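You operate a simulated robot arm through the tools that you are given. There is no shell and no other tool.

Carry out the task below with a simulated robot arm. There is one attempt and no reset: what you move stays moved.

Task
Pack the bowl of rice in the cake carrier and clip the lid.
Fine: orange bowl in the middle of the base, lid down over it, both clips hooked.

The check looks at the end state, three seconds after you hand in, the way a careful person would. Anything else that was tipped, shoved, dropped, spilled or broken makes it a failure. Lids that push on must go on centred and level and be pressed home; caps that screw on are set level and turned clockwise until they are tight.

Robot
A 7-joint arm with a two-finger parallel gripper, fixed in place. Base frame: the origin is on the floor under the middle of its stand, x ahead of it, y to its left, z up; the work surface is at about z = 0.76. Lengths are in m, angles in degrees, forces in N, time in s.
With the tool pointing down near the work surface it reaches from about 0.32 to 0.72 m from the base axis. Its first joint turns from -143.0 to 143.0 degrees. Payload 3 kg.
The tool frame sits at the grasp point between the pads (the TCP): z along the fingers, y along the line on which they close. The tips reach 0.03 m beyond it. Largest opening 0.11 m; finger width 0.02, thickness 0.01; the body of the gripper, 0.048 by 0.112 m, starts 0.055 m behind the TCP.
Orientation is that of the tool frame in the base frame, as a unit quaternion [x, y, z, w]. With the fingers straight down and closing along the base's y, the tool's x points along the base's -x, its y along +y and its z along -z.

Tools
- The arm moves only by the tool drive_tool. Its argument "rows" is a list of rows, each a list of 7 numbers: the shift along the base's x, y, z in units of 150 mm (1.0 is 150 mm), then the turn, a rotation vector about the base's x, y, z in units of 60 degrees (1.0 is 60 degrees), then the opening in per cent of the stroke, from 0 (shut) to 100 (fully open). In form: [[x, y, z, ax, ay, az, gripper], ...]. A call has 1 to 20 rows; each row is the pose to reach, as a shift and turn from the pose commanded when the call began. A call with a number of a shift or a turn outside -1 to 1 is refused whole. A row lasts 0.2 s, in which the tool goes at most 0.05 m and 8.6 degrees; a call with a longer step from one row to the next is refused whole, and so is a gripper value outside its range. Where a pose cannot be reached the arm comes as near as it can. A force on the tool above 40 N (or 10 N above the force at the start of the call, whichever is more), or a blocked arm, ends the call early, and 0.2 s more pass. The fingers move at their own pace (about 0.108 m/s each) and stop on an object; they squeeze with about 20 N. The grip force told is the motor's: it shows also when the fingers shut on nothing. Time passes only in rows, and 0.2 s behind the last, so rows that repeat a pose let the fingers close. It gives the time, the measured TCP pose, the force on the tool (base axes), the opening and the grip force at its end, in the units of the frame above (readings bear some noise), with the torque about the TCP (base axes, N m) and any sound that the robot's microphone picked up.
- Cameras (640 x 400 px; columns grow to the right, rows downward): "scene" is fixed at [0.0499, 0.4988, 1.318]; the picture's right is [-0.66, -0.75, 0.00], its down [-0.33, 0.29, -0.90] and it looks along [0.68, -0.59, -0.44] (base axes); focal length 316 px, centre (320, 200). "wrist" rides on the gripper at [0.072, 0.017, -0.103] in the tool frame; the picture's right is [-0.23, 0.97, 0.00], its down [-0.76, -0.18, -0.62] and it looks along [-0.61, -0.14, 0.78] (tool axes); focal length 222 px, centre (320, 200). There is no depth. A picture from a camera that has moved, and an enlarged one, comes with that camera's place and axes in the base frame and with its lens.
- camera(camera): a new picture of that camera. No time passes.
- slide_trunk(by): slides the trunk up (or, below 0, down) by that many m; the arm rides with it, the base frame stays. It gives what a move gives, with no picture.
- zoom(camera, box): a new picture of the part [left, top, right, bottom] of that camera's present view, enlarged. No time passes.
- finish_job(): hands the job in; it is judged then, once.

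Nothing tells you positions but the pictures and the camera data. Unless the task says otherwise, let go and move clear before handing in.

The tools are called after ">>>" as a command line: name --pt "numbers of a row" for each row, then --argument value for the rest, lists and objects as JSON in quotes. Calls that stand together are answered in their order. drive_tool: Moves the arm, as the interface text tells. Its arguments: {"type":"object","properties":{"rows":{"type":"array","items":{"type":"array","items":{"type":"number"}}}},"required":["rows"]} The other tools are called the same way: slide_trunk (by) moves the trunk up or down; camera (camera) takes a picture; zoom (camera, box) takes an enlarged picture of a part of a camera's view; finish_job () hands the job in.

At the start:

```text
t: 0.0
position: [0.6258, -0.4324, 0.9824]
orientation: [0.0, 1.0, -0.001, 0.0]
force: [0.9, 0.1, -0.3]
wrist_torque: [0.0, 0.01, 0.0]
opening: 0.1102
grasp_force: 0.1
trunk travel left (down, up): [-0.763, 0.127]
```

scene: 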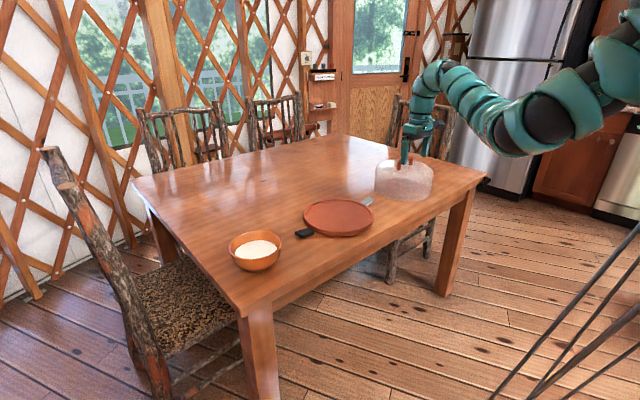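
wrist: 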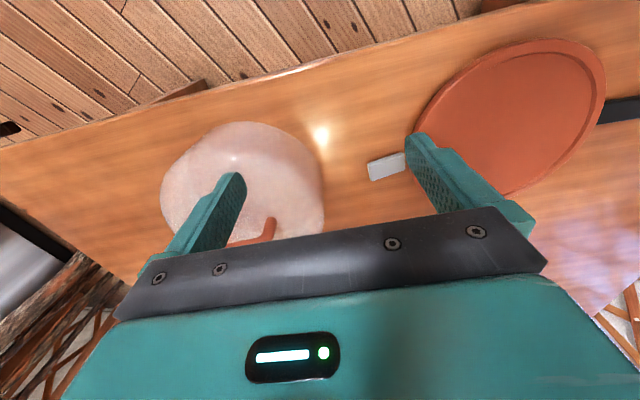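

I see an orange bowl of rice at the near table edge, an orange base plate with something partly under or beside it, and a translucent lid with a handle under the gripper. I'll zoom in on each before moving.

>>> zoom --camera "scene" --box '[280, 120, 480, 245]'

>>> zoom --camera "scene" --box '[210, 180, 400, 300]'

>>> zoom --camera "wrist" --box '[320, 20, 640, 220]'

>>> zoom --camera "wrist" --box '[130, 90, 450, 290]'

```text
3.20 times, centred on (380, 182) of scene
camera zoom: at [0.0499, 0.4988, 1.318], right [-0.66, -0.75, 0.0], down [-0.33, 0.29, -0.9], along [0.68, -0.59, -0.44], focal length 1012 px, centre (128, 256)
```

zoom: 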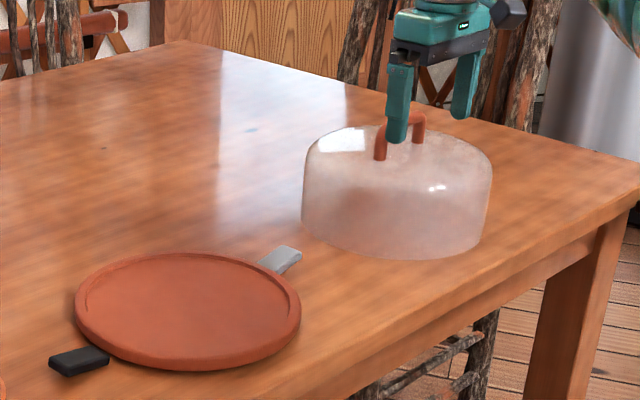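

```text
3.33 times, centred on (305, 240) of scene
camera zoom: at [0.0499, 0.4988, 1.318], right [-0.66, -0.75, 0.0], down [-0.33, 0.29, -0.9], along [0.68, -0.59, -0.44], focal length 1055 px, centre (370, 67)
```

zoom: 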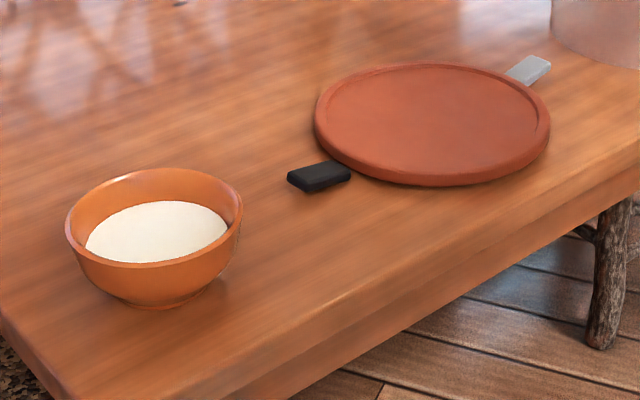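

```text
2.00 times, centred on (480, 120) of wrist
camera zoom: at [0.5536, -0.4162, 1.0877], right [0.23, 0.97, 0.0], down [0.76, -0.18, 0.62], along [0.61, -0.14, -0.78], focal length 444 px, centre (0, 360)
```

zoom: 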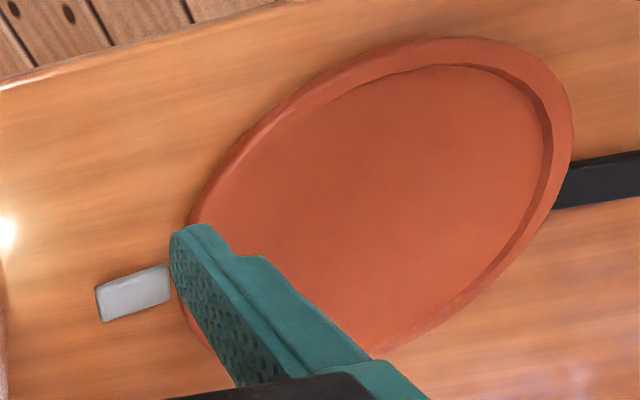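

```text
2.00 times, centred on (290, 190) of wrist
camera zoom: at [0.5536, -0.4162, 1.0877], right [0.23, 0.97, 0.0], down [0.76, -0.18, 0.62], along [0.61, -0.14, -0.78], focal length 444 px, centre (380, 220)
```

zoom: 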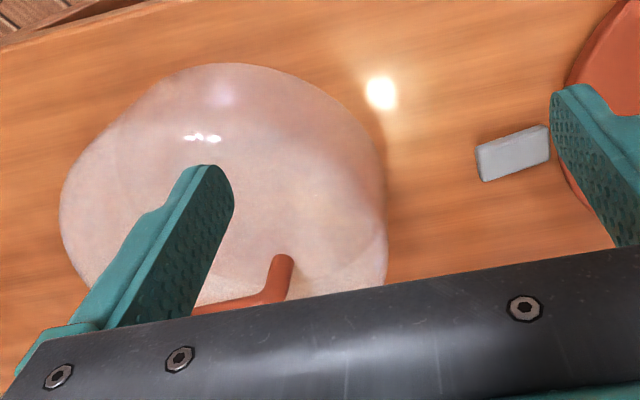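

The base appears to be near (0.74, -0.18), the bowl near (0.73, 0.15) and the lid near (0.70, -0.49). I can't tell yet what the silver and black pieces by the base are. I'll lift the arm and look from above with the wrist camera.

>>> drive_tool --pt "0 0 0.33 0 0 0 100" --pt "0 0 0.66 0 0 0 100" --pt "0 0.33 0.8 0 0 0 100" --pt "0 0.66 0.8 0 0 0 100" --pt "0 0.99 0.8 0 0 0 100" --pt "0 0.99 0.8 0 0 0 100"

>>> camera --camera "wrist"

>>> camera --camera "scene"

```text
refused: row 3 steps farther than a row can; nothing moved
```

```text
taken
camera wrist: at [0.5536, -0.4162, 1.0877], right [0.23, 0.97, 0.0], down [0.76, -0.18, 0.62], along [0.61, -0.14, -0.78], focal length 222 px, centre (320, 200)
```

wrist: 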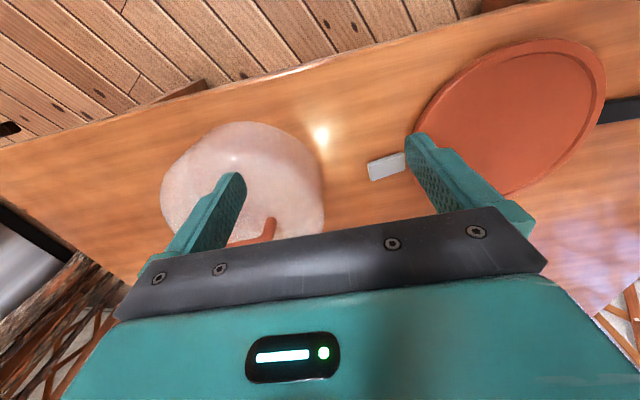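

```text
taken
```

scene: 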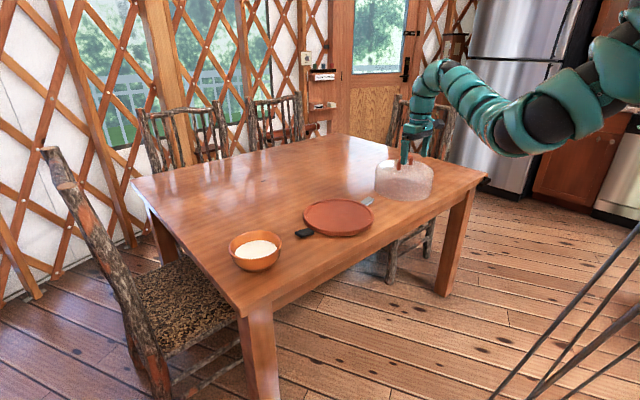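

That call was refused because one step was too long. The base, bowl and lid are where I placed them, so I'll lift with smaller steps and then shift over toward the base.

>>> drive_tool --pt "0 0 0.3 0 0 0 100" --pt "0 0 0.6 0 0 0 100" --pt "0 0 0.8 0 0 0 100" --pt "0 0.3 0.8 0 0 0 100" --pt "0 0.6 0.8 0 0 0 100" --pt "0 0.9 0.8 0 0 0 100" --pt "0 1.0 0.8 0 0 0 100"

>>> camera --camera "wrist"

>>> camera --camera "scene"

```text
t: 1.6
position: [0.6636, -0.3836, 1.0122]
orientation: [0.0, 1.0, 0.0, 0.0]
force: [0.4, -0.2, 0.0]
wrist_torque: [0.0, -0.01, -0.01]
opening: 0.11
grasp_force: 0.0
out of reach, approached as far as the arm can: row 1, 2, 3, 4, 5, 6, 7
trunk travel left (down, up): [-0.763, 0.127]
```

```text
taken
camera wrist: at [0.5908, -0.3676, 1.1149], right [0.23, 0.97, 0.0], down [0.76, -0.18, 0.62], along [0.61, -0.14, -0.78], focal length 222 px, centre (320, 200)
```

wrist: 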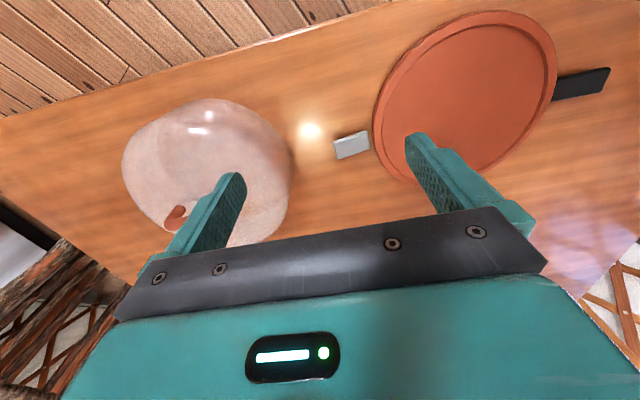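

```text
taken
```

scene: 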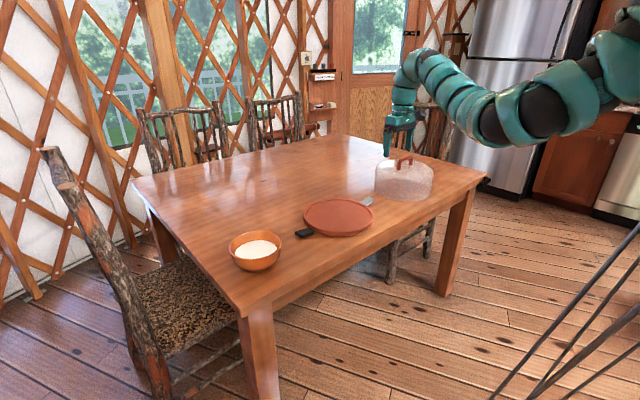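

The arm hit its reach limit at this trunk height, and it now sits at about (0.66, -0.38, 1.01), clear above everything. I'll raise the trunk for more height.

>>> slide_trunk --by 0.1

>>> drive_tool --pt "0 0 0 0 0 0 100"

>>> camera --camera "wrist"

>>> camera --camera "scene"

```text
t: 2.9
position: [0.663, -0.383, 1.1114]
orientation: [0.0, 1.0, 0.0, 0.0]
force: [-0.4, -0.3, 0.2]
wrist_torque: [0.02, 0.02, 0.01]
opening: 0.11
grasp_force: 0.2
trunk travel left (down, up): [-0.863, 0.027]
```

```text
t: 3.3
position: [0.6632, -0.384, 1.1103]
orientation: [0.0, 1.0, 0.001, 0.0]
force: [-0.5, 0.3, -0.4]
wrist_torque: [-0.02, -0.03, -0.05]
opening: 0.1101
grasp_force: 0.0
trunk travel left (down, up): [-0.863, 0.027]
```

```text
taken
camera wrist: at [0.5909, -0.3676, 1.2149], right [0.23, 0.97, 0.0], down [0.76, -0.18, 0.62], along [0.61, -0.14, -0.78], focal length 222 px, centre (320, 200)
```

wrist: 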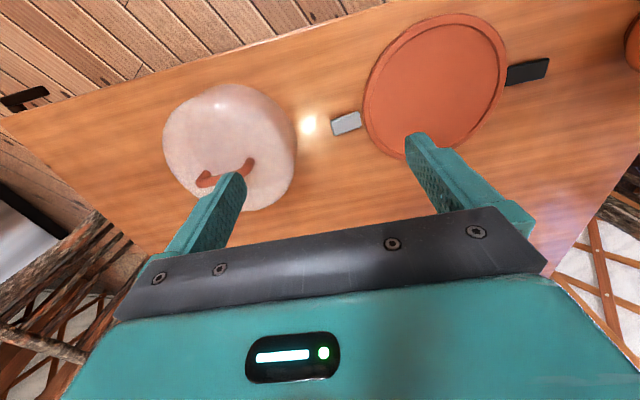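

```text
taken
```

scene: 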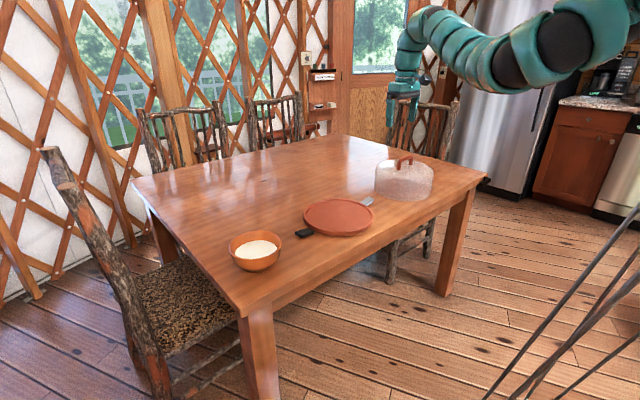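

The view is better now. I'll zoom in on the base and its silver and black pieces, and on the lid and handle.

>>> zoom --camera "wrist" --box '[310, 0, 630, 200]'

>>> zoom --camera "wrist" --box '[140, 60, 380, 210]'

>>> zoom --camera "scene" --box '[360, 140, 450, 210]'

>>> zoom --camera "scene" --box '[285, 185, 385, 245]'

```text
2.00 times, centred on (470, 100) of wrist
camera zoom: at [0.5909, -0.3676, 1.2149], right [0.23, 0.97, 0.0], down [0.76, -0.18, 0.62], along [0.61, -0.14, -0.78], focal length 444 px, centre (20, 400)
```

zoom: 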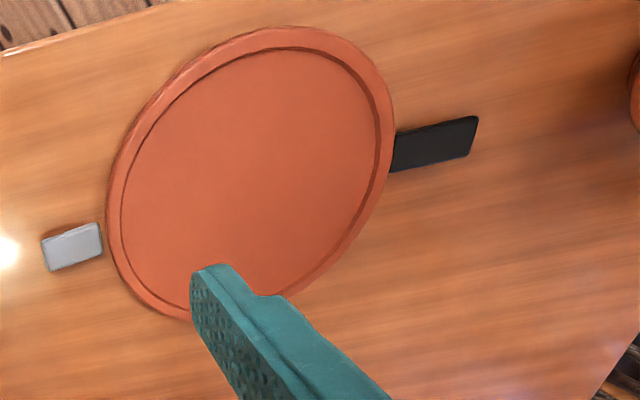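

```text
2.67 times, centred on (260, 135) of wrist
camera zoom: at [0.5909, -0.3676, 1.2149], right [0.23, 0.97, 0.0], down [0.76, -0.18, 0.62], along [0.61, -0.14, -0.78], focal length 592 px, centre (480, 373)
```

zoom: 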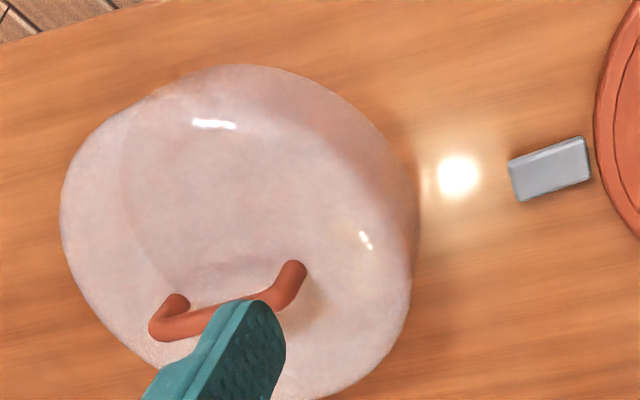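

```text
5.71 times, centred on (405, 175) of scene
camera zoom: at [0.0499, 0.4988, 1.318], right [-0.66, -0.75, 0.0], down [-0.33, 0.29, -0.9], along [0.68, -0.59, -0.44], focal length 1808 px, centre (-166, 343)
```

zoom: 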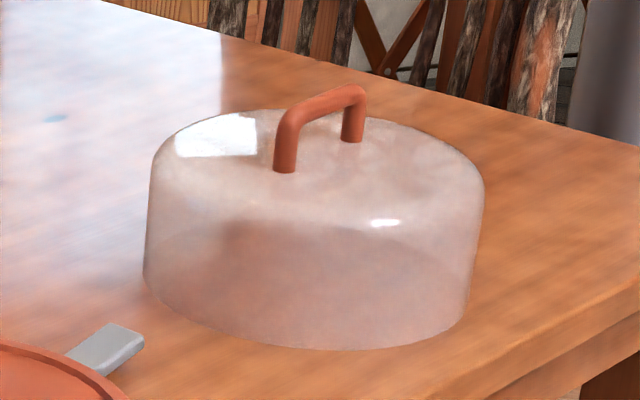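

```text
6.40 times, centred on (335, 215) of scene
camera zoom: at [0.0499, 0.4988, 1.318], right [-0.66, -0.75, 0.0], down [-0.33, 0.29, -0.9], along [0.68, -0.59, -0.44], focal length 2025 px, centre (224, 104)
```

zoom: 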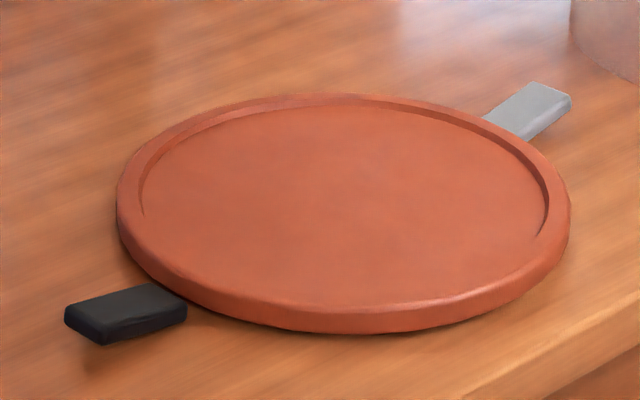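

The lid centre works out at about (0.751, -0.573), with its top at z≈0.864 and the handle bar running along y. The silver and black pieces look like two clips folded open on either side of the base. The lid is far out, so I'll test how far the arm reaches at this safe height.

>>> drive_tool --pt "0.12 -0.25 0 0 0 0 100" --pt "0.23 -0.5 0 0 0 0 100" --pt "0.35 -0.75 0 0 0 0 100" --pt "0.46 -1.0 0 0 0 0 100" --pt "0.46 -1.0 0 0 0 0 100"

```text
t: 4.5
position: [0.7133, -0.5185, 1.1143]
orientation: [0.001, 1.0, -0.001, -0.001]
force: [0.3, 0.1, 0.0]
wrist_torque: [0.02, 0.0, -0.02]
opening: 0.1101
grasp_force: 0.1
out of reach, approached as far as the arm can: row 4, 5
trunk travel left (down, up): [-0.863, 0.027]
```

The arm reaches about 0.88 m here. I'll try a little further out and lower, still well above the lid.

>>> drive_tool --pt "0.1 -0.15 -0.1 0 0 0 100" --pt "0.2 -0.3 -0.2 0 0 0 100" --pt "0.25 -0.36 -0.3 0 0 0 100" --pt "0.25 -0.36 -0.3 0 0 0 100"

>>> camera --camera "scene"

>>> camera --camera "wrist"

```text
t: 5.5
position: [0.7033, -0.5288, 1.091]
orientation: [0.0, 1.0, 0.0, 0.0]
force: [0.1, -1.2, 0.1]
wrist_torque: [-0.02, -0.02, -0.01]
opening: 0.1103
grasp_force: 0.0
out of reach, approached as far as the arm can: row 1, 2, 3, 4
trunk travel left (down, up): [-0.863, 0.027]
```

```text
taken
```

scene: 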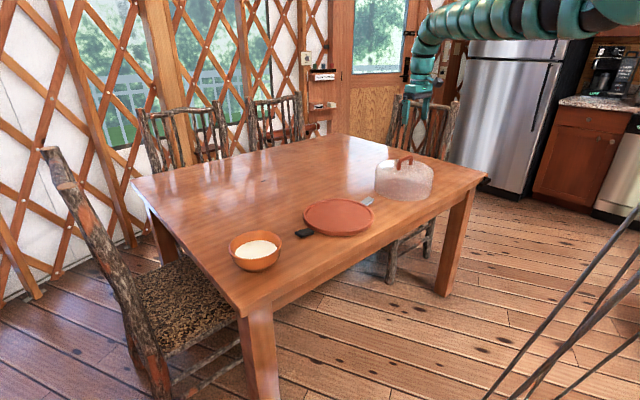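

```text
taken
camera wrist: at [0.6322, -0.5118, 1.1951], right [0.23, 0.97, 0.0], down [0.76, -0.18, 0.62], along [0.61, -0.14, -0.78], focal length 222 px, centre (320, 200)
```

wrist: 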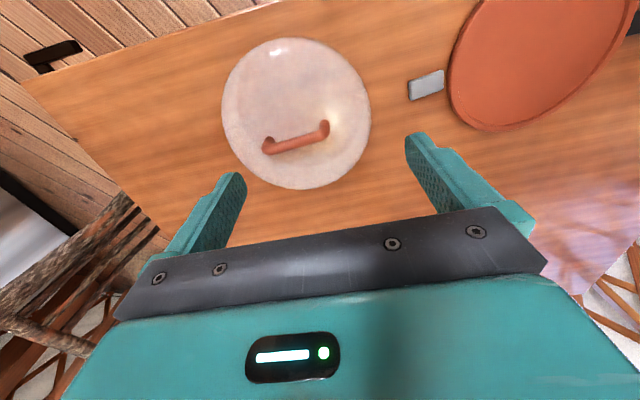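

The lid sits at radius ≈0.945 m, beyond vertical reach of about 0.88 m, so I'll need to tilt the tool outward for it. First I'll zoom in on the lid and the silver clip from here.

>>> zoom --camera "wrist" --box '[210, 30, 386, 200]'

>>> zoom --camera "wrist" --box '[390, 20, 550, 140]'

>>> zoom --camera "scene" --box '[222, 220, 292, 280]'

```text
2.35 times, centred on (298, 115) of wrist
camera zoom: at [0.6322, -0.5118, 1.1951], right [0.23, 0.97, 0.0], down [0.76, -0.18, 0.62], along [0.61, -0.14, -0.78], focal length 523 px, centre (372, 400)
```

zoom: 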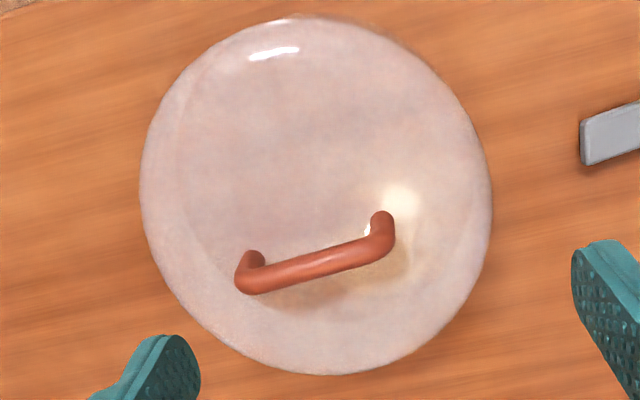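

```text
3.33 times, centred on (470, 80) of wrist
camera zoom: at [0.6322, -0.5118, 1.1951], right [0.23, 0.97, 0.0], down [0.76, -0.18, 0.62], along [0.61, -0.14, -0.78], focal length 740 px, centre (-180, 600)
```

zoom: 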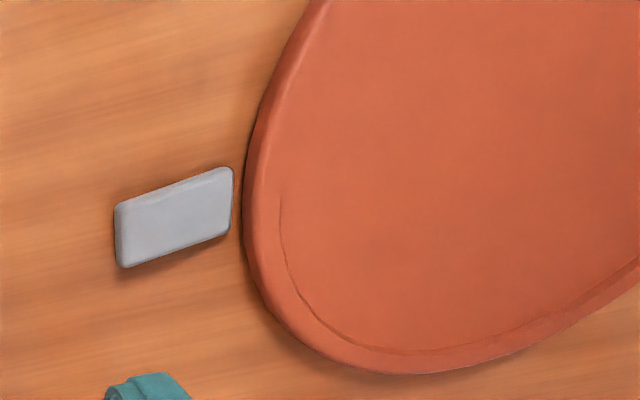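

```text
6.67 times, centred on (257, 250) of scene
camera zoom: at [0.0499, 0.4988, 1.318], right [-0.66, -0.75, 0.0], down [-0.33, 0.29, -0.9], along [0.68, -0.59, -0.44], focal length 2109 px, centre (740, -133)
```

zoom: 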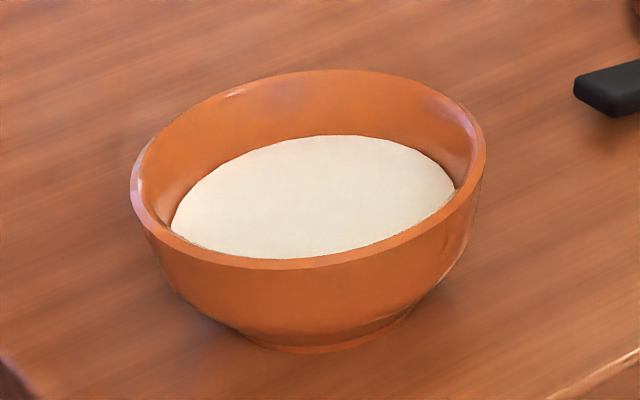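

The bowl's rim is about 0.149 m across, which is wider than the gripper, so I'll pinch the wall at the rim. The rice is about 2 cm below the rim. I'm staying high and moving over toward the bowl.

>>> drive_tool --pt "0 0.25 0 0 0 0 100" --pt "0 0.5 0 0 0 0 100" --pt "0 0.75 0 0 0 0 100" --pt "0 1.0 0 0 0 0 100"

>>> drive_tool --pt "0 0.25 0 0 0 0 100" --pt "0 0.5 0 0 0 0 100" --pt "0 0.75 0 0 0 0 100" --pt "0 1.0 0 0 0 0 100"

>>> drive_tool --pt "0 0.25 0 0 0 0 100" --pt "0 0.5 0 0 0 0 100" --pt "0 0.75 0 0 0 0 100" --pt "0 1.0 0 0 0 0 100" --pt "0 1.0 0 0 0 0 100"

>>> camera --camera "wrist"

>>> camera --camera "scene"

```text
t: 6.5
position: [0.7042, -0.3819, 1.0902]
orientation: [0.001, 1.0, -0.001, 0.0]
force: [0.3, 0.0, 0.0]
wrist_torque: [-0.01, -0.02, 0.01]
opening: 0.1102
grasp_force: 0.1
trunk travel left (down, up): [-0.863, 0.027]
```

```text
t: 7.5
position: [0.7047, -0.2312, 1.0935]
orientation: [0.0, 1.0, 0.0, 0.0]
force: [0.3, 0.3, -0.5]
wrist_torque: [-0.01, 0.0, 0.0]
opening: 0.1097
grasp_force: 0.1
trunk travel left (down, up): [-0.863, 0.027]
```

```text
t: 8.7
position: [0.7027, -0.0858, 1.0927]
orientation: [0.001, 1.0, 0.0, 0.0]
force: [-0.4, -0.8, -0.1]
wrist_torque: [0.01, -0.02, -0.01]
opening: 0.1101
grasp_force: 0.0
trunk travel left (down, up): [-0.863, 0.027]
```

```text
taken
camera wrist: at [0.6307, -0.0693, 1.1971], right [0.23, 0.97, 0.0], down [0.76, -0.18, 0.62], along [0.61, -0.14, -0.78], focal length 222 px, centre (320, 200)
```

wrist: 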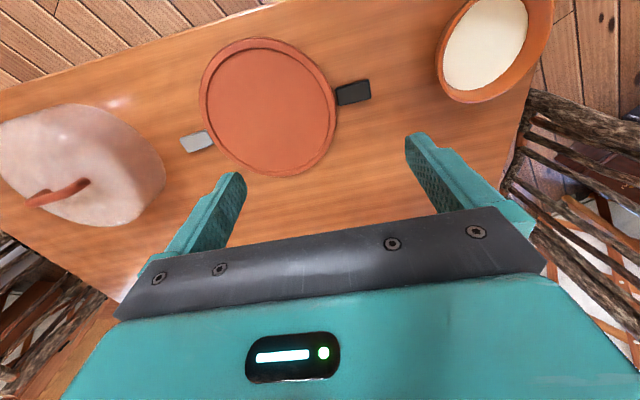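

```text
taken
```

scene: 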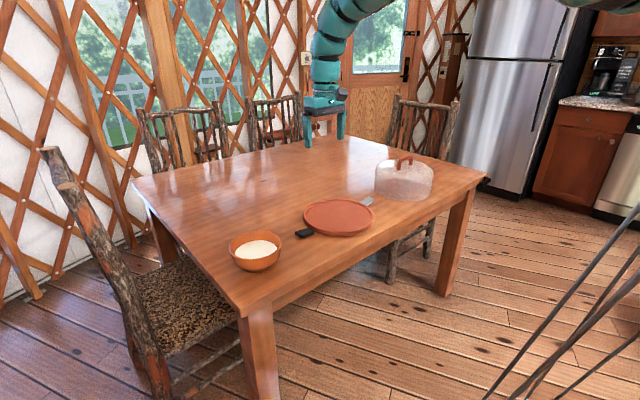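

I now have a full view of the base with both clips, plus the bowl. I'll zoom in for measurements.

>>> zoom --camera "wrist" --box '[170, 20, 400, 190]'

>>> zoom --camera "wrist" --box '[420, 0, 580, 110]'

>>> zoom --camera "scene" --box '[290, 190, 390, 245]'

```text
2.35 times, centred on (285, 105) of wrist
camera zoom: at [0.6307, -0.0693, 1.1971], right [0.23, 0.97, 0.0], down [0.76, -0.18, 0.62], along [0.61, -0.14, -0.78], focal length 523 px, centre (402, 424)
```

zoom: 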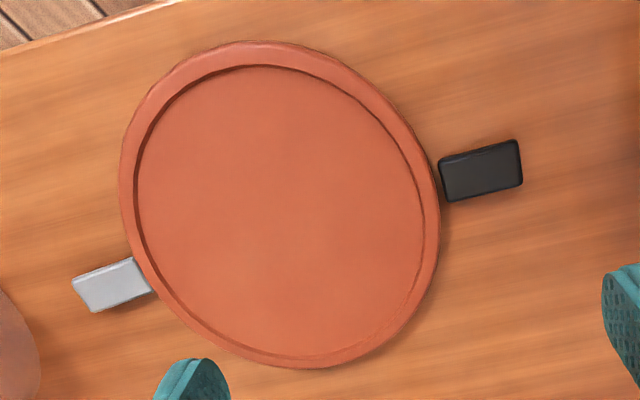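

```text
3.64 times, centred on (500, 55) of wrist
camera zoom: at [0.6307, -0.0693, 1.1971], right [0.23, 0.97, 0.0], down [0.76, -0.18, 0.62], along [0.61, -0.14, -0.78], focal length 808 px, centre (-334, 727)
```

zoom: 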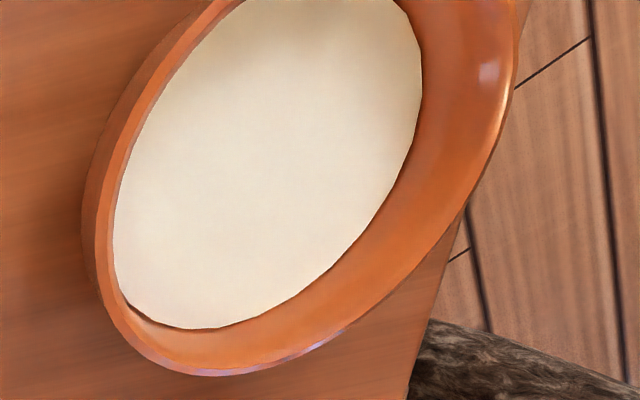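

```text
6.40 times, centred on (340, 218) of scene
camera zoom: at [0.0499, 0.4988, 1.318], right [-0.66, -0.75, 0.0], down [-0.33, 0.29, -0.9], along [0.68, -0.59, -0.44], focal length 2025 px, centre (192, 88)
```

zoom: 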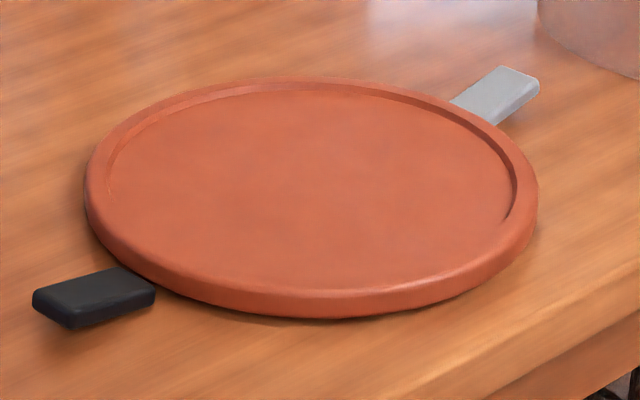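

The base centre is (0.748, -0.191) with radius about 0.125. The clips extend along y, the black one on the +y side and the silver one on the -y side, with tops at z≈0.782. The bowl rim centre is (0.714, 0.157, 0.825), radius 0.0735. I'm lowering the trunk to gain reach near the table.

>>> slide_trunk --by -0.2

>>> drive_tool --pt "0 0.2 0.15 0 0 0 100" --pt "0 0.4 0.3 0 0 0 100" --pt "0 0.6 0.4 0 0 0 100" --pt "0.03 0.7 0.4 0 0 0 100" --pt "0.03 0.7 0.4 0 0 0 100"

>>> camera --camera "wrist"

```text
t: 10.9
position: [0.7029, -0.0847, 0.8931]
orientation: [0.0, 1.0, 0.0, -0.001]
force: [0.0, 0.3, 0.7]
wrist_torque: [-0.01, 0.0, -0.01]
opening: 0.1099
grasp_force: 0.0
trunk travel left (down, up): [-0.663, 0.227]
```

```text
t: 12.1
position: [0.7057, 0.0188, 0.9516]
orientation: [-0.001, 1.0, 0.001, -0.002]
force: [-1.0, -0.1, -0.1]
wrist_torque: [-0.03, -0.02, -0.02]
opening: 0.1099
grasp_force: 0.1
trunk travel left (down, up): [-0.663, 0.227]
```

```text
taken
camera wrist: at [0.6341, 0.0356, 1.0562], right [0.23, 0.97, 0.0], down [0.76, -0.18, 0.62], along [0.61, -0.14, -0.78], focal length 222 px, centre (320, 200)
```

wrist: 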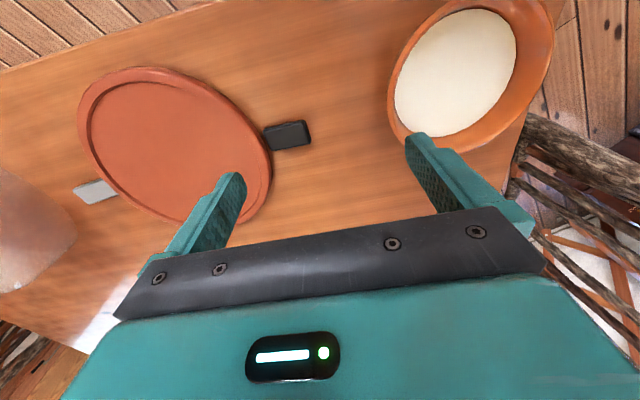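

Next I'll tilt the fingers about 22° to match the slope of the bowl wall, then hover above the -y side of the rim.

>>> drive_tool --pt "0.02 0.08 0 0.12 0 0 80" --pt "0.04 0.16 -0.1 0.24 0 0 60" --pt "0.055 0.24 -0.25 0.367 0 0 60" --pt "0.055 0.275 -0.41 0.367 0 0 60" --pt "0.055 0.275 -0.41 0.367 0 0 60"

>>> camera --camera "wrist"

>>> camera --camera "scene"

>>> zoom --camera "scene" --box '[200, 180, 320, 290]'

```text
t: 13.3
position: [0.7162, 0.0605, 0.8915]
orientation: [0.001, 0.982, 0.19, 0.0]
force: [-0.4, -0.6, -1.0]
wrist_torque: [0.0, 0.02, 0.0]
opening: 0.0658
grasp_force: 0.0
trunk travel left (down, up): [-0.663, 0.227]
```

```text
taken
camera wrist: at [0.6443, 0.0373, 0.9944], right [0.23, 0.9, 0.37], down [0.76, -0.4, 0.51], along [0.61, 0.16, -0.78], focal length 222 px, centre (320, 200)
```

wrist: 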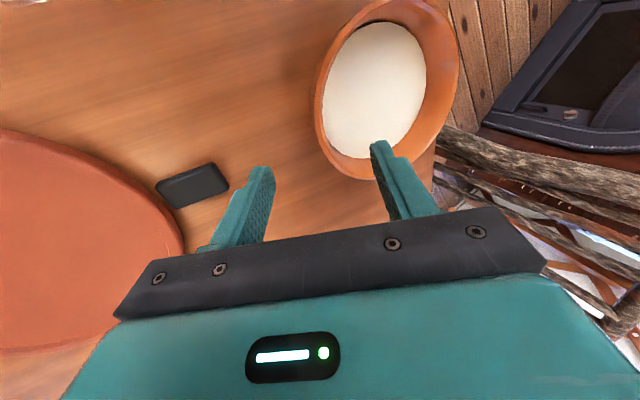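

```text
taken
```

scene: 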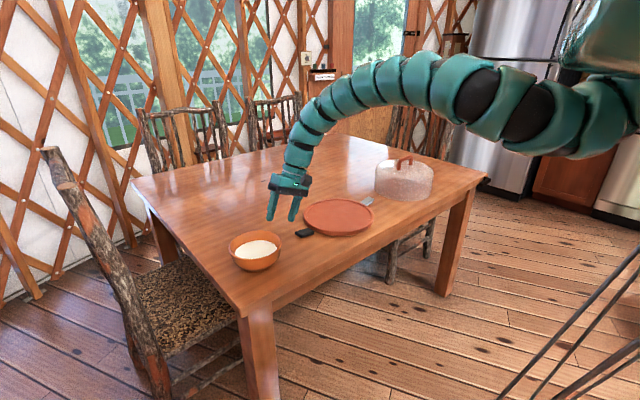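

```text
3.64 times, centred on (260, 235) of scene
camera zoom: at [0.0499, 0.4988, 1.318], right [-0.66, -0.75, 0.0], down [-0.33, 0.29, -0.9], along [0.68, -0.59, -0.44], focal length 1150 px, centre (538, 73)
```

zoom: 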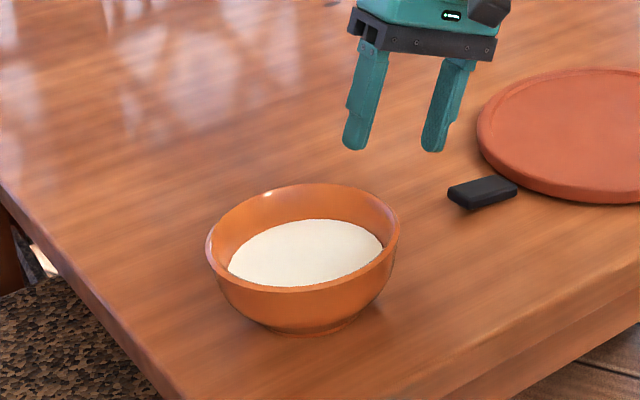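

The alignment looks right. I'll go down halfway along the tilted axis and check again.

>>> drive_tool --pt "-0.005 0.04 -0.1 0 0 0 60" --pt "-0.01 0.08 -0.2 0 0 0 60" --pt "-0.01 0.1 -0.25 0 0 0 60" --pt "-0.01 0.1 -0.25 0 0 0 60"

>>> zoom --camera "wrist" --box '[220, 0, 540, 250]'

>>> zoom --camera "scene" --box '[210, 190, 310, 280]'

```text
t: 14.3
position: [0.7161, 0.0762, 0.8529]
orientation: [0.001, 0.982, 0.191, 0.001]
force: [-0.2, 0.7, 0.3]
wrist_torque: [-0.03, -0.03, 0.01]
opening: 0.066
grasp_force: 0.0
trunk travel left (down, up): [-0.663, 0.227]
```

```text
1.60 times, centred on (380, 125) of wrist
camera zoom: at [0.643, 0.053, 0.9567], right [0.23, 0.9, 0.36], down [0.76, -0.4, 0.51], along [0.61, 0.16, -0.78], focal length 355 px, centre (224, 320)
```

zoom: 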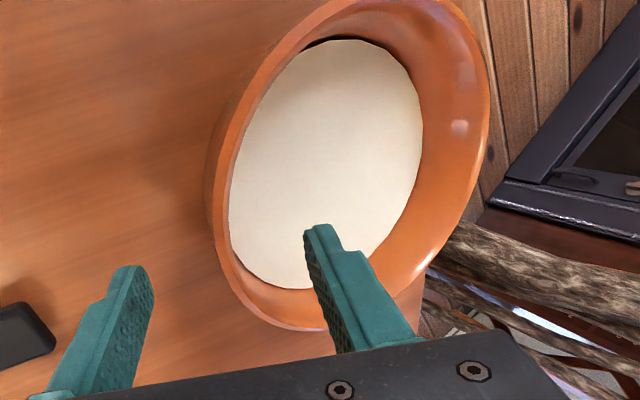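

```text
4.44 times, centred on (260, 235) of scene
camera zoom: at [0.0499, 0.4988, 1.318], right [-0.66, -0.75, 0.0], down [-0.33, 0.29, -0.9], along [0.68, -0.59, -0.44], focal length 1406 px, centre (587, 44)
```

zoom: 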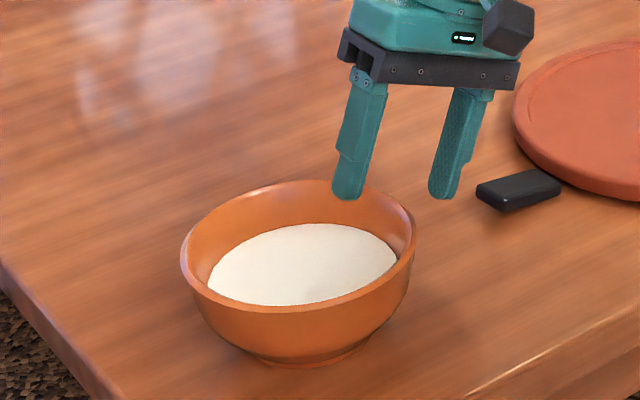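

The fingers straddle the rim properly, so I'll do the last descent and check before closing.

>>> drive_tool --pt "-0.01 0.025 -0.07 0 0 0 60" --pt "-0.014 0.044 -0.122 0 0 0 60" --pt "-0.014 0.044 -0.122 0 0 0 60"

>>> zoom --camera "wrist" --box '[220, 0, 540, 250]'

>>> zoom --camera "scene" --box '[220, 200, 310, 280]'

```text
t: 15.1
position: [0.7129, 0.083, 0.8356]
orientation: [0.001, 0.982, 0.191, 0.0]
force: [-0.1, -0.4, -0.5]
wrist_torque: [0.01, -0.01, 0.02]
opening: 0.0658
grasp_force: 0.1
trunk travel left (down, up): [-0.663, 0.227]
```

```text
1.60 times, centred on (380, 125) of wrist
camera zoom: at [0.6399, 0.0595, 0.9385], right [0.23, 0.9, 0.36], down [0.76, -0.4, 0.51], along [0.61, 0.16, -0.78], focal length 355 px, centre (224, 320)
```

zoom: 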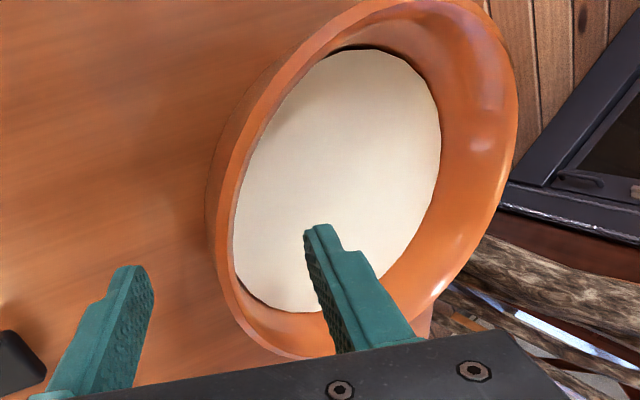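

```text
5.00 times, centred on (265, 240) of scene
camera zoom: at [0.0499, 0.4988, 1.318], right [-0.66, -0.75, 0.0], down [-0.33, 0.29, -0.9], along [0.68, -0.59, -0.44], focal length 1582 px, centre (595, 0)
```

zoom: 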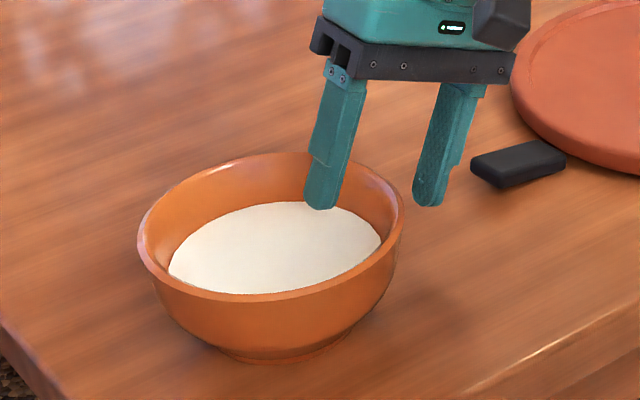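

Both fingers are on either side of the wall with the inner one above the rice, so I'm closing now.

>>> drive_tool --pt "0 0 0 0 0 0 40" --pt "0 0 0 0 0 0 20" --pt "0 0 0 0 0 0 0" --pt "0 0 0 0 0 0 0" --pt "0 0 0 0 0 0 0"

>>> zoom --camera "wrist" --box '[220, 0, 540, 250]'

>>> zoom --camera "scene" --box '[220, 200, 310, 280]'

```text
t: 16.3
position: [0.7102, 0.0838, 0.8365]
orientation: [0.001, 0.982, 0.191, 0.001]
force: [1.7, 3.5, 7.6]
wrist_torque: [0.58, -0.39, 0.05]
opening: 0.0111
grasp_force: 20.2
trunk travel left (down, up): [-0.663, 0.227]
```

```text
1.60 times, centred on (380, 125) of wrist
camera zoom: at [0.6396, 0.0601, 0.9391], right [0.23, 0.9, 0.37], down [0.76, -0.4, 0.51], along [0.61, 0.16, -0.78], focal length 355 px, centre (224, 320)
```

zoom: 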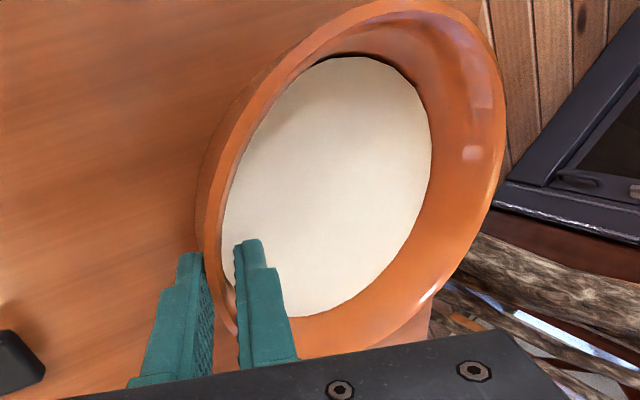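

```text
5.00 times, centred on (265, 240) of scene
camera zoom: at [0.0499, 0.4988, 1.318], right [-0.66, -0.75, 0.0], down [-0.33, 0.29, -0.9], along [0.68, -0.59, -0.44], focal length 1582 px, centre (595, 0)
```

zoom: 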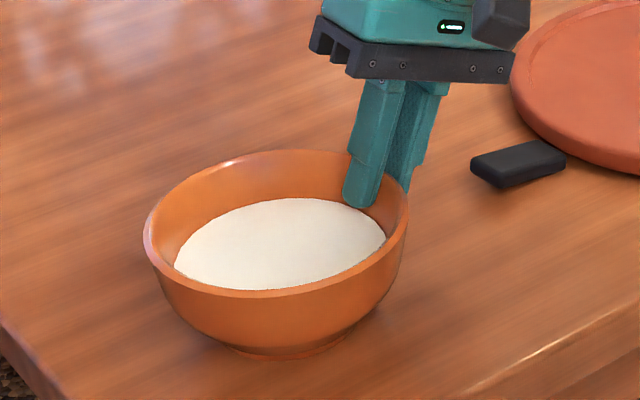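

The grip is holding at 20 N on the wall. I'll lift slowly by about 1.5 cm and check for droop.

>>> drive_tool --pt "0 0 0.02 0 0 0 0" --pt "0 0 0.05 0 0 0 0" --pt "0 0 0.08 0 0 0 0" --pt "0 0 0.1 0 0 0 0" --pt "0 0 0.1 0 0 0 0"

>>> zoom --camera "wrist" --box '[220, 0, 540, 250]'

>>> zoom --camera "scene" --box '[220, 200, 310, 280]'

```text
t: 17.5
position: [0.7117, 0.083, 0.8506]
orientation: [0.001, 0.982, 0.191, -0.001]
force: [0.4, 0.6, -1.8]
wrist_torque: [-0.18, 0.01, -0.02]
opening: 0.0101
grasp_force: 19.8
trunk travel left (down, up): [-0.663, 0.227]
```

```text
1.60 times, centred on (380, 125) of wrist
camera zoom: at [0.64, 0.0596, 0.9536], right [0.23, 0.9, 0.36], down [0.76, -0.4, 0.51], along [0.61, 0.16, -0.78], focal length 355 px, centre (224, 320)
```

zoom: 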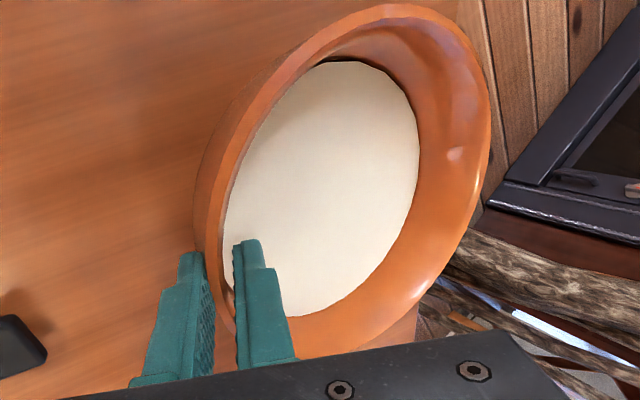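

```text
5.00 times, centred on (265, 240) of scene
camera zoom: at [0.0499, 0.4988, 1.318], right [-0.66, -0.75, 0.0], down [-0.33, 0.29, -0.9], along [0.68, -0.59, -0.44], focal length 1582 px, centre (595, 0)
```

zoom: 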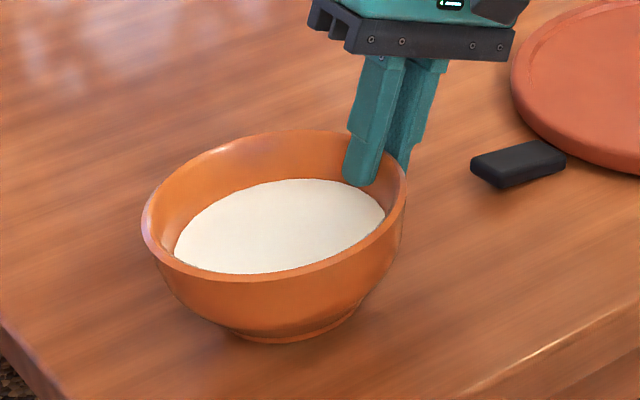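

The bowl is off the table with only about 4° of droop. I'll lift further, gently, and check again.

>>> drive_tool --pt "0 0 0.06 0 0 0 0" --pt "0 0 0.14 0 0 0 0" --pt "0 0 0.22 0 0 0 0" --pt "0 0 0.3 0 0 0 0" --pt "0 0 0.36 0 0 0 0" --pt "0 0 0.38 0 0 0 0" --pt "0 0 0.38 0 0 0 0"

>>> zoom --camera "wrist" --box '[220, 0, 540, 250]'

>>> zoom --camera "scene" --box '[210, 170, 330, 270]'

```text
t: 19.1
position: [0.7107, 0.0827, 0.9074]
orientation: [0.0, 0.982, 0.191, -0.002]
force: [0.2, 0.7, -1.9]
wrist_torque: [-0.18, 0.0, -0.02]
opening: 0.0102
grasp_force: 19.8
trunk travel left (down, up): [-0.663, 0.227]
```

```text
1.60 times, centred on (380, 125) of wrist
camera zoom: at [0.6399, 0.0592, 1.0107], right [0.23, 0.9, 0.36], down [0.76, -0.4, 0.51], along [0.61, 0.16, -0.78], focal length 355 px, centre (224, 320)
```

zoom: 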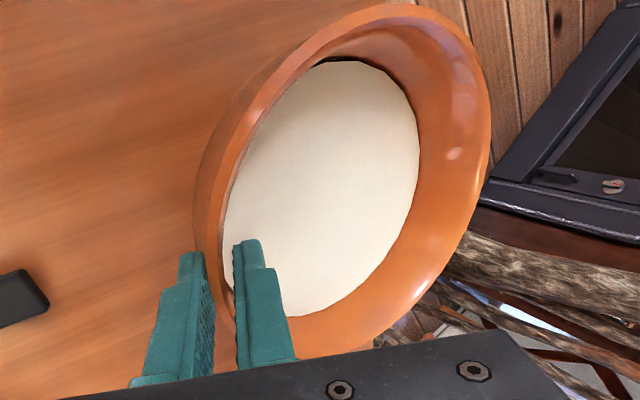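

```text
4.00 times, centred on (270, 220) of scene
camera zoom: at [0.0499, 0.4988, 1.318], right [-0.66, -0.75, 0.0], down [-0.33, 0.29, -0.9], along [0.68, -0.59, -0.44], focal length 1266 px, centre (520, 120)
```

zoom: 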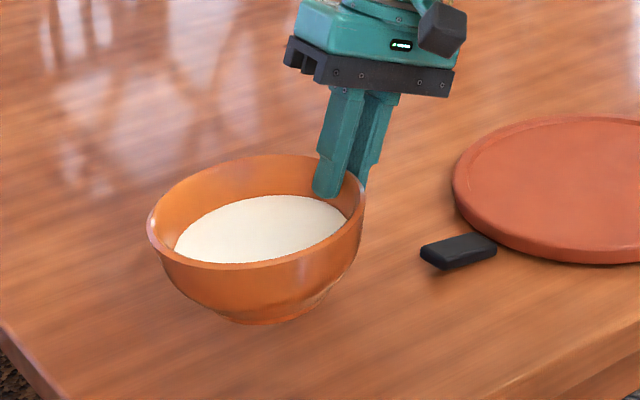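

The bowl hangs nearly level and weighs about 1.9 N. Now I'm carrying it gently toward the base.

>>> drive_tool --pt "0.01 -0.07 0 0 0 0 0" --pt "0.02 -0.2 0 0 0 0 0" --pt "0.04 -0.36 0 0 0 0 0" --pt "0.06 -0.52 0 0 0 0 0" --pt "0.08 -0.68 0 0 0 0 0" --pt "0.09 -0.84 0 0 0 0 0" --pt "0.1 -1.0 0 0 0 0 0"

>>> drive_tool --pt "0.01 -0.16 0 0 0 0 0" --pt "0.02 -0.32 0 0 0 0 0" --pt "0.04 -0.48 0 0 0 0 0" --pt "0.06 -0.64 0 0 0 0 0" --pt "0.08 -0.8 0 0 0 0 0" --pt "0.1 -0.92 0 0 0 0 0" --pt "0.1 -1.0 0 0 0 0 0"

>>> drive_tool --pt "0.01 -0.12 0 0 0 0 0" --pt "0.02 -0.24 0 0 0 0 0" --pt "0.025 -0.3 0 0 0 0 0" --pt "0.025 -0.3 0 0 0 0 0"

>>> camera --camera "wrist"

>>> zoom --camera "scene" --box '[280, 140, 420, 250]'

```text
t: 20.7
position: [0.7281, -0.0684, 0.9085]
orientation: [0.0, 0.982, 0.191, 0.001]
force: [0.0, -0.2, -2.0]
wrist_torque: [-0.19, -0.02, -0.01]
opening: 0.0103
grasp_force: 20.7
trunk travel left (down, up): [-0.663, 0.227]
```

```text
t: 22.3
position: [0.7408, -0.2185, 0.9084]
orientation: [0.0, 0.982, 0.19, -0.002]
force: [-1.2, -0.5, -2.5]
wrist_torque: [-0.15, 0.04, -0.02]
opening: 0.01
grasp_force: 19.9
trunk travel left (down, up): [-0.663, 0.227]
```

```text
t: 23.3
position: [0.7463, -0.262, 0.9074]
orientation: [0.001, 0.981, 0.192, -0.001]
force: [-0.1, -0.4, -2.3]
wrist_torque: [-0.16, 0.0, -0.01]
opening: 0.0101
grasp_force: 20.2
trunk travel left (down, up): [-0.663, 0.227]
```

```text
taken
camera wrist: at [0.6738, -0.2863, 1.0106], right [0.23, 0.9, 0.36], down [0.76, -0.4, 0.51], along [0.61, 0.16, -0.78], focal length 222 px, centre (320, 200)
```

wrist: 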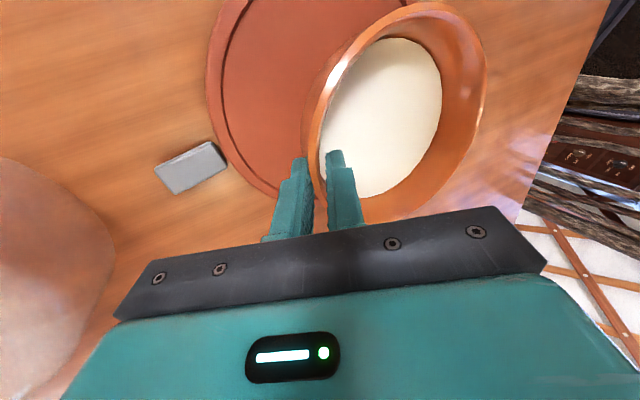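

```text
3.64 times, centred on (350, 195) of scene
camera zoom: at [0.0499, 0.4988, 1.318], right [-0.66, -0.75, 0.0], down [-0.33, 0.29, -0.9], along [0.68, -0.59, -0.44], focal length 1150 px, centre (211, 218)
```

zoom: 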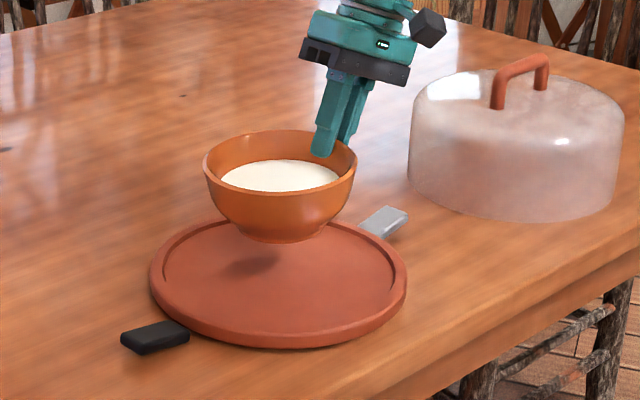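

The bowl is above the base. I'll zoom in to measure its centring before lowering it.

>>> zoom --camera "scene" --box '[315, 165, 395, 240]'

>>> zoom --camera "wrist" --box '[200, 0, 520, 210]'

```text
5.33 times, centred on (355, 202) of scene
camera zoom: at [0.0499, 0.4988, 1.318], right [-0.66, -0.75, 0.0], down [-0.33, 0.29, -0.9], along [0.68, -0.59, -0.44], focal length 1687 px, centre (133, 187)
```

zoom: 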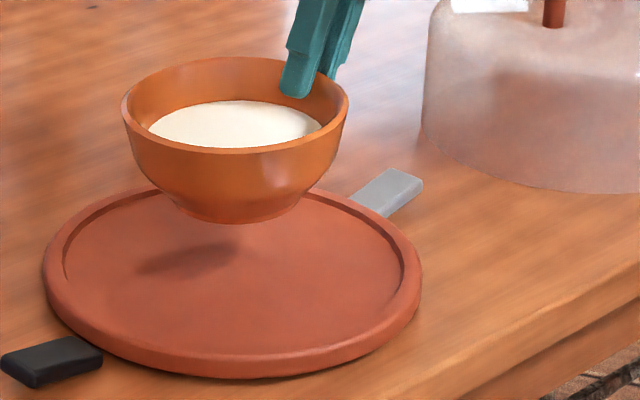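

```text
1.90 times, centred on (360, 105) of wrist
camera zoom: at [0.6738, -0.2863, 1.0106], right [0.23, 0.9, 0.36], down [0.76, -0.4, 0.51], along [0.61, 0.16, -0.78], focal length 423 px, centre (244, 381)
```

zoom: 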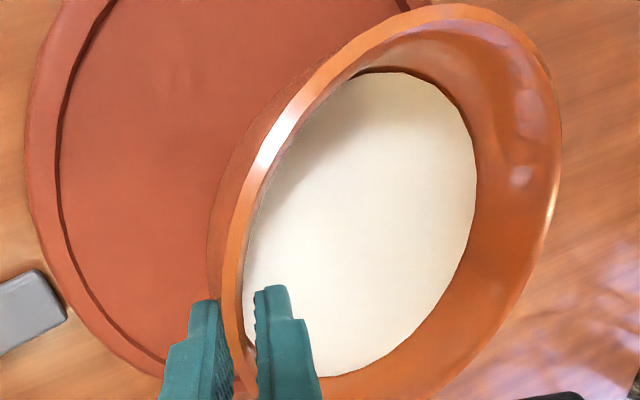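

The centring is within about 3 mm. I'll lower the bowl most of the way and then look.

>>> drive_tool --pt "0 0 -0.08 0 0 0 0" --pt "0 0 -0.16 0 0 0 0" --pt "0 0 -0.24 0 0 0 0" --pt "0 0 -0.29 0 0 0 0" --pt "0 0 -0.29 0 0 0 0"

>>> zoom --camera "scene" --box '[305, 165, 385, 240]'

>>> camera --camera "wrist"

```text
t: 24.5
position: [0.7465, -0.2629, 0.8651]
orientation: [0.0, 0.982, 0.191, 0.0]
force: [-0.4, 0.0, -3.3]
wrist_torque: [-0.16, -0.02, 0.04]
opening: 0.0099
grasp_force: 20.0
trunk travel left (down, up): [-0.663, 0.227]
```

```text
5.33 times, centred on (345, 202) of scene
camera zoom: at [0.0499, 0.4988, 1.318], right [-0.66, -0.75, 0.0], down [-0.33, 0.29, -0.9], along [0.68, -0.59, -0.44], focal length 1687 px, centre (187, 187)
```

zoom: 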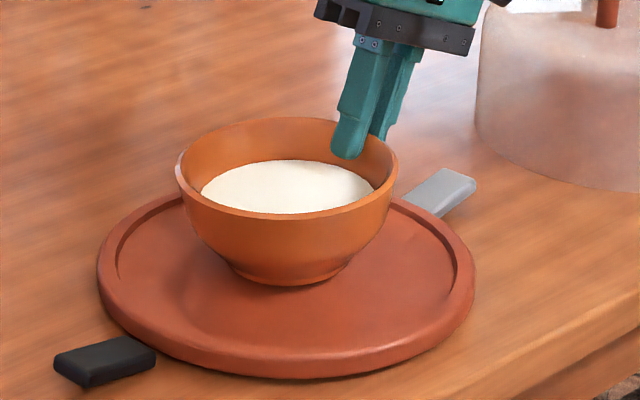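

```text
taken
camera wrist: at [0.6733, -0.2864, 0.9667], right [0.23, 0.9, 0.36], down [0.76, -0.4, 0.51], along [0.61, 0.16, -0.78], focal length 222 px, centre (320, 200)
```

wrist: 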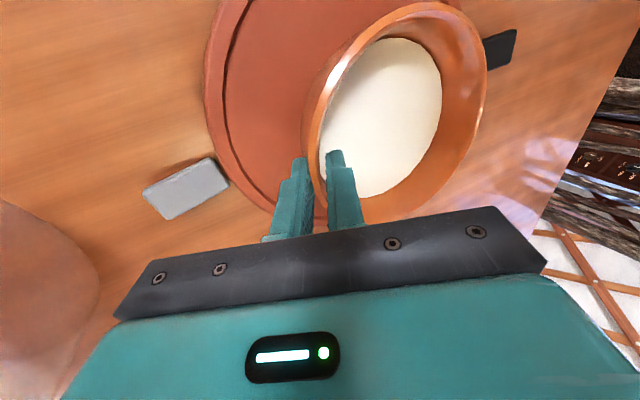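

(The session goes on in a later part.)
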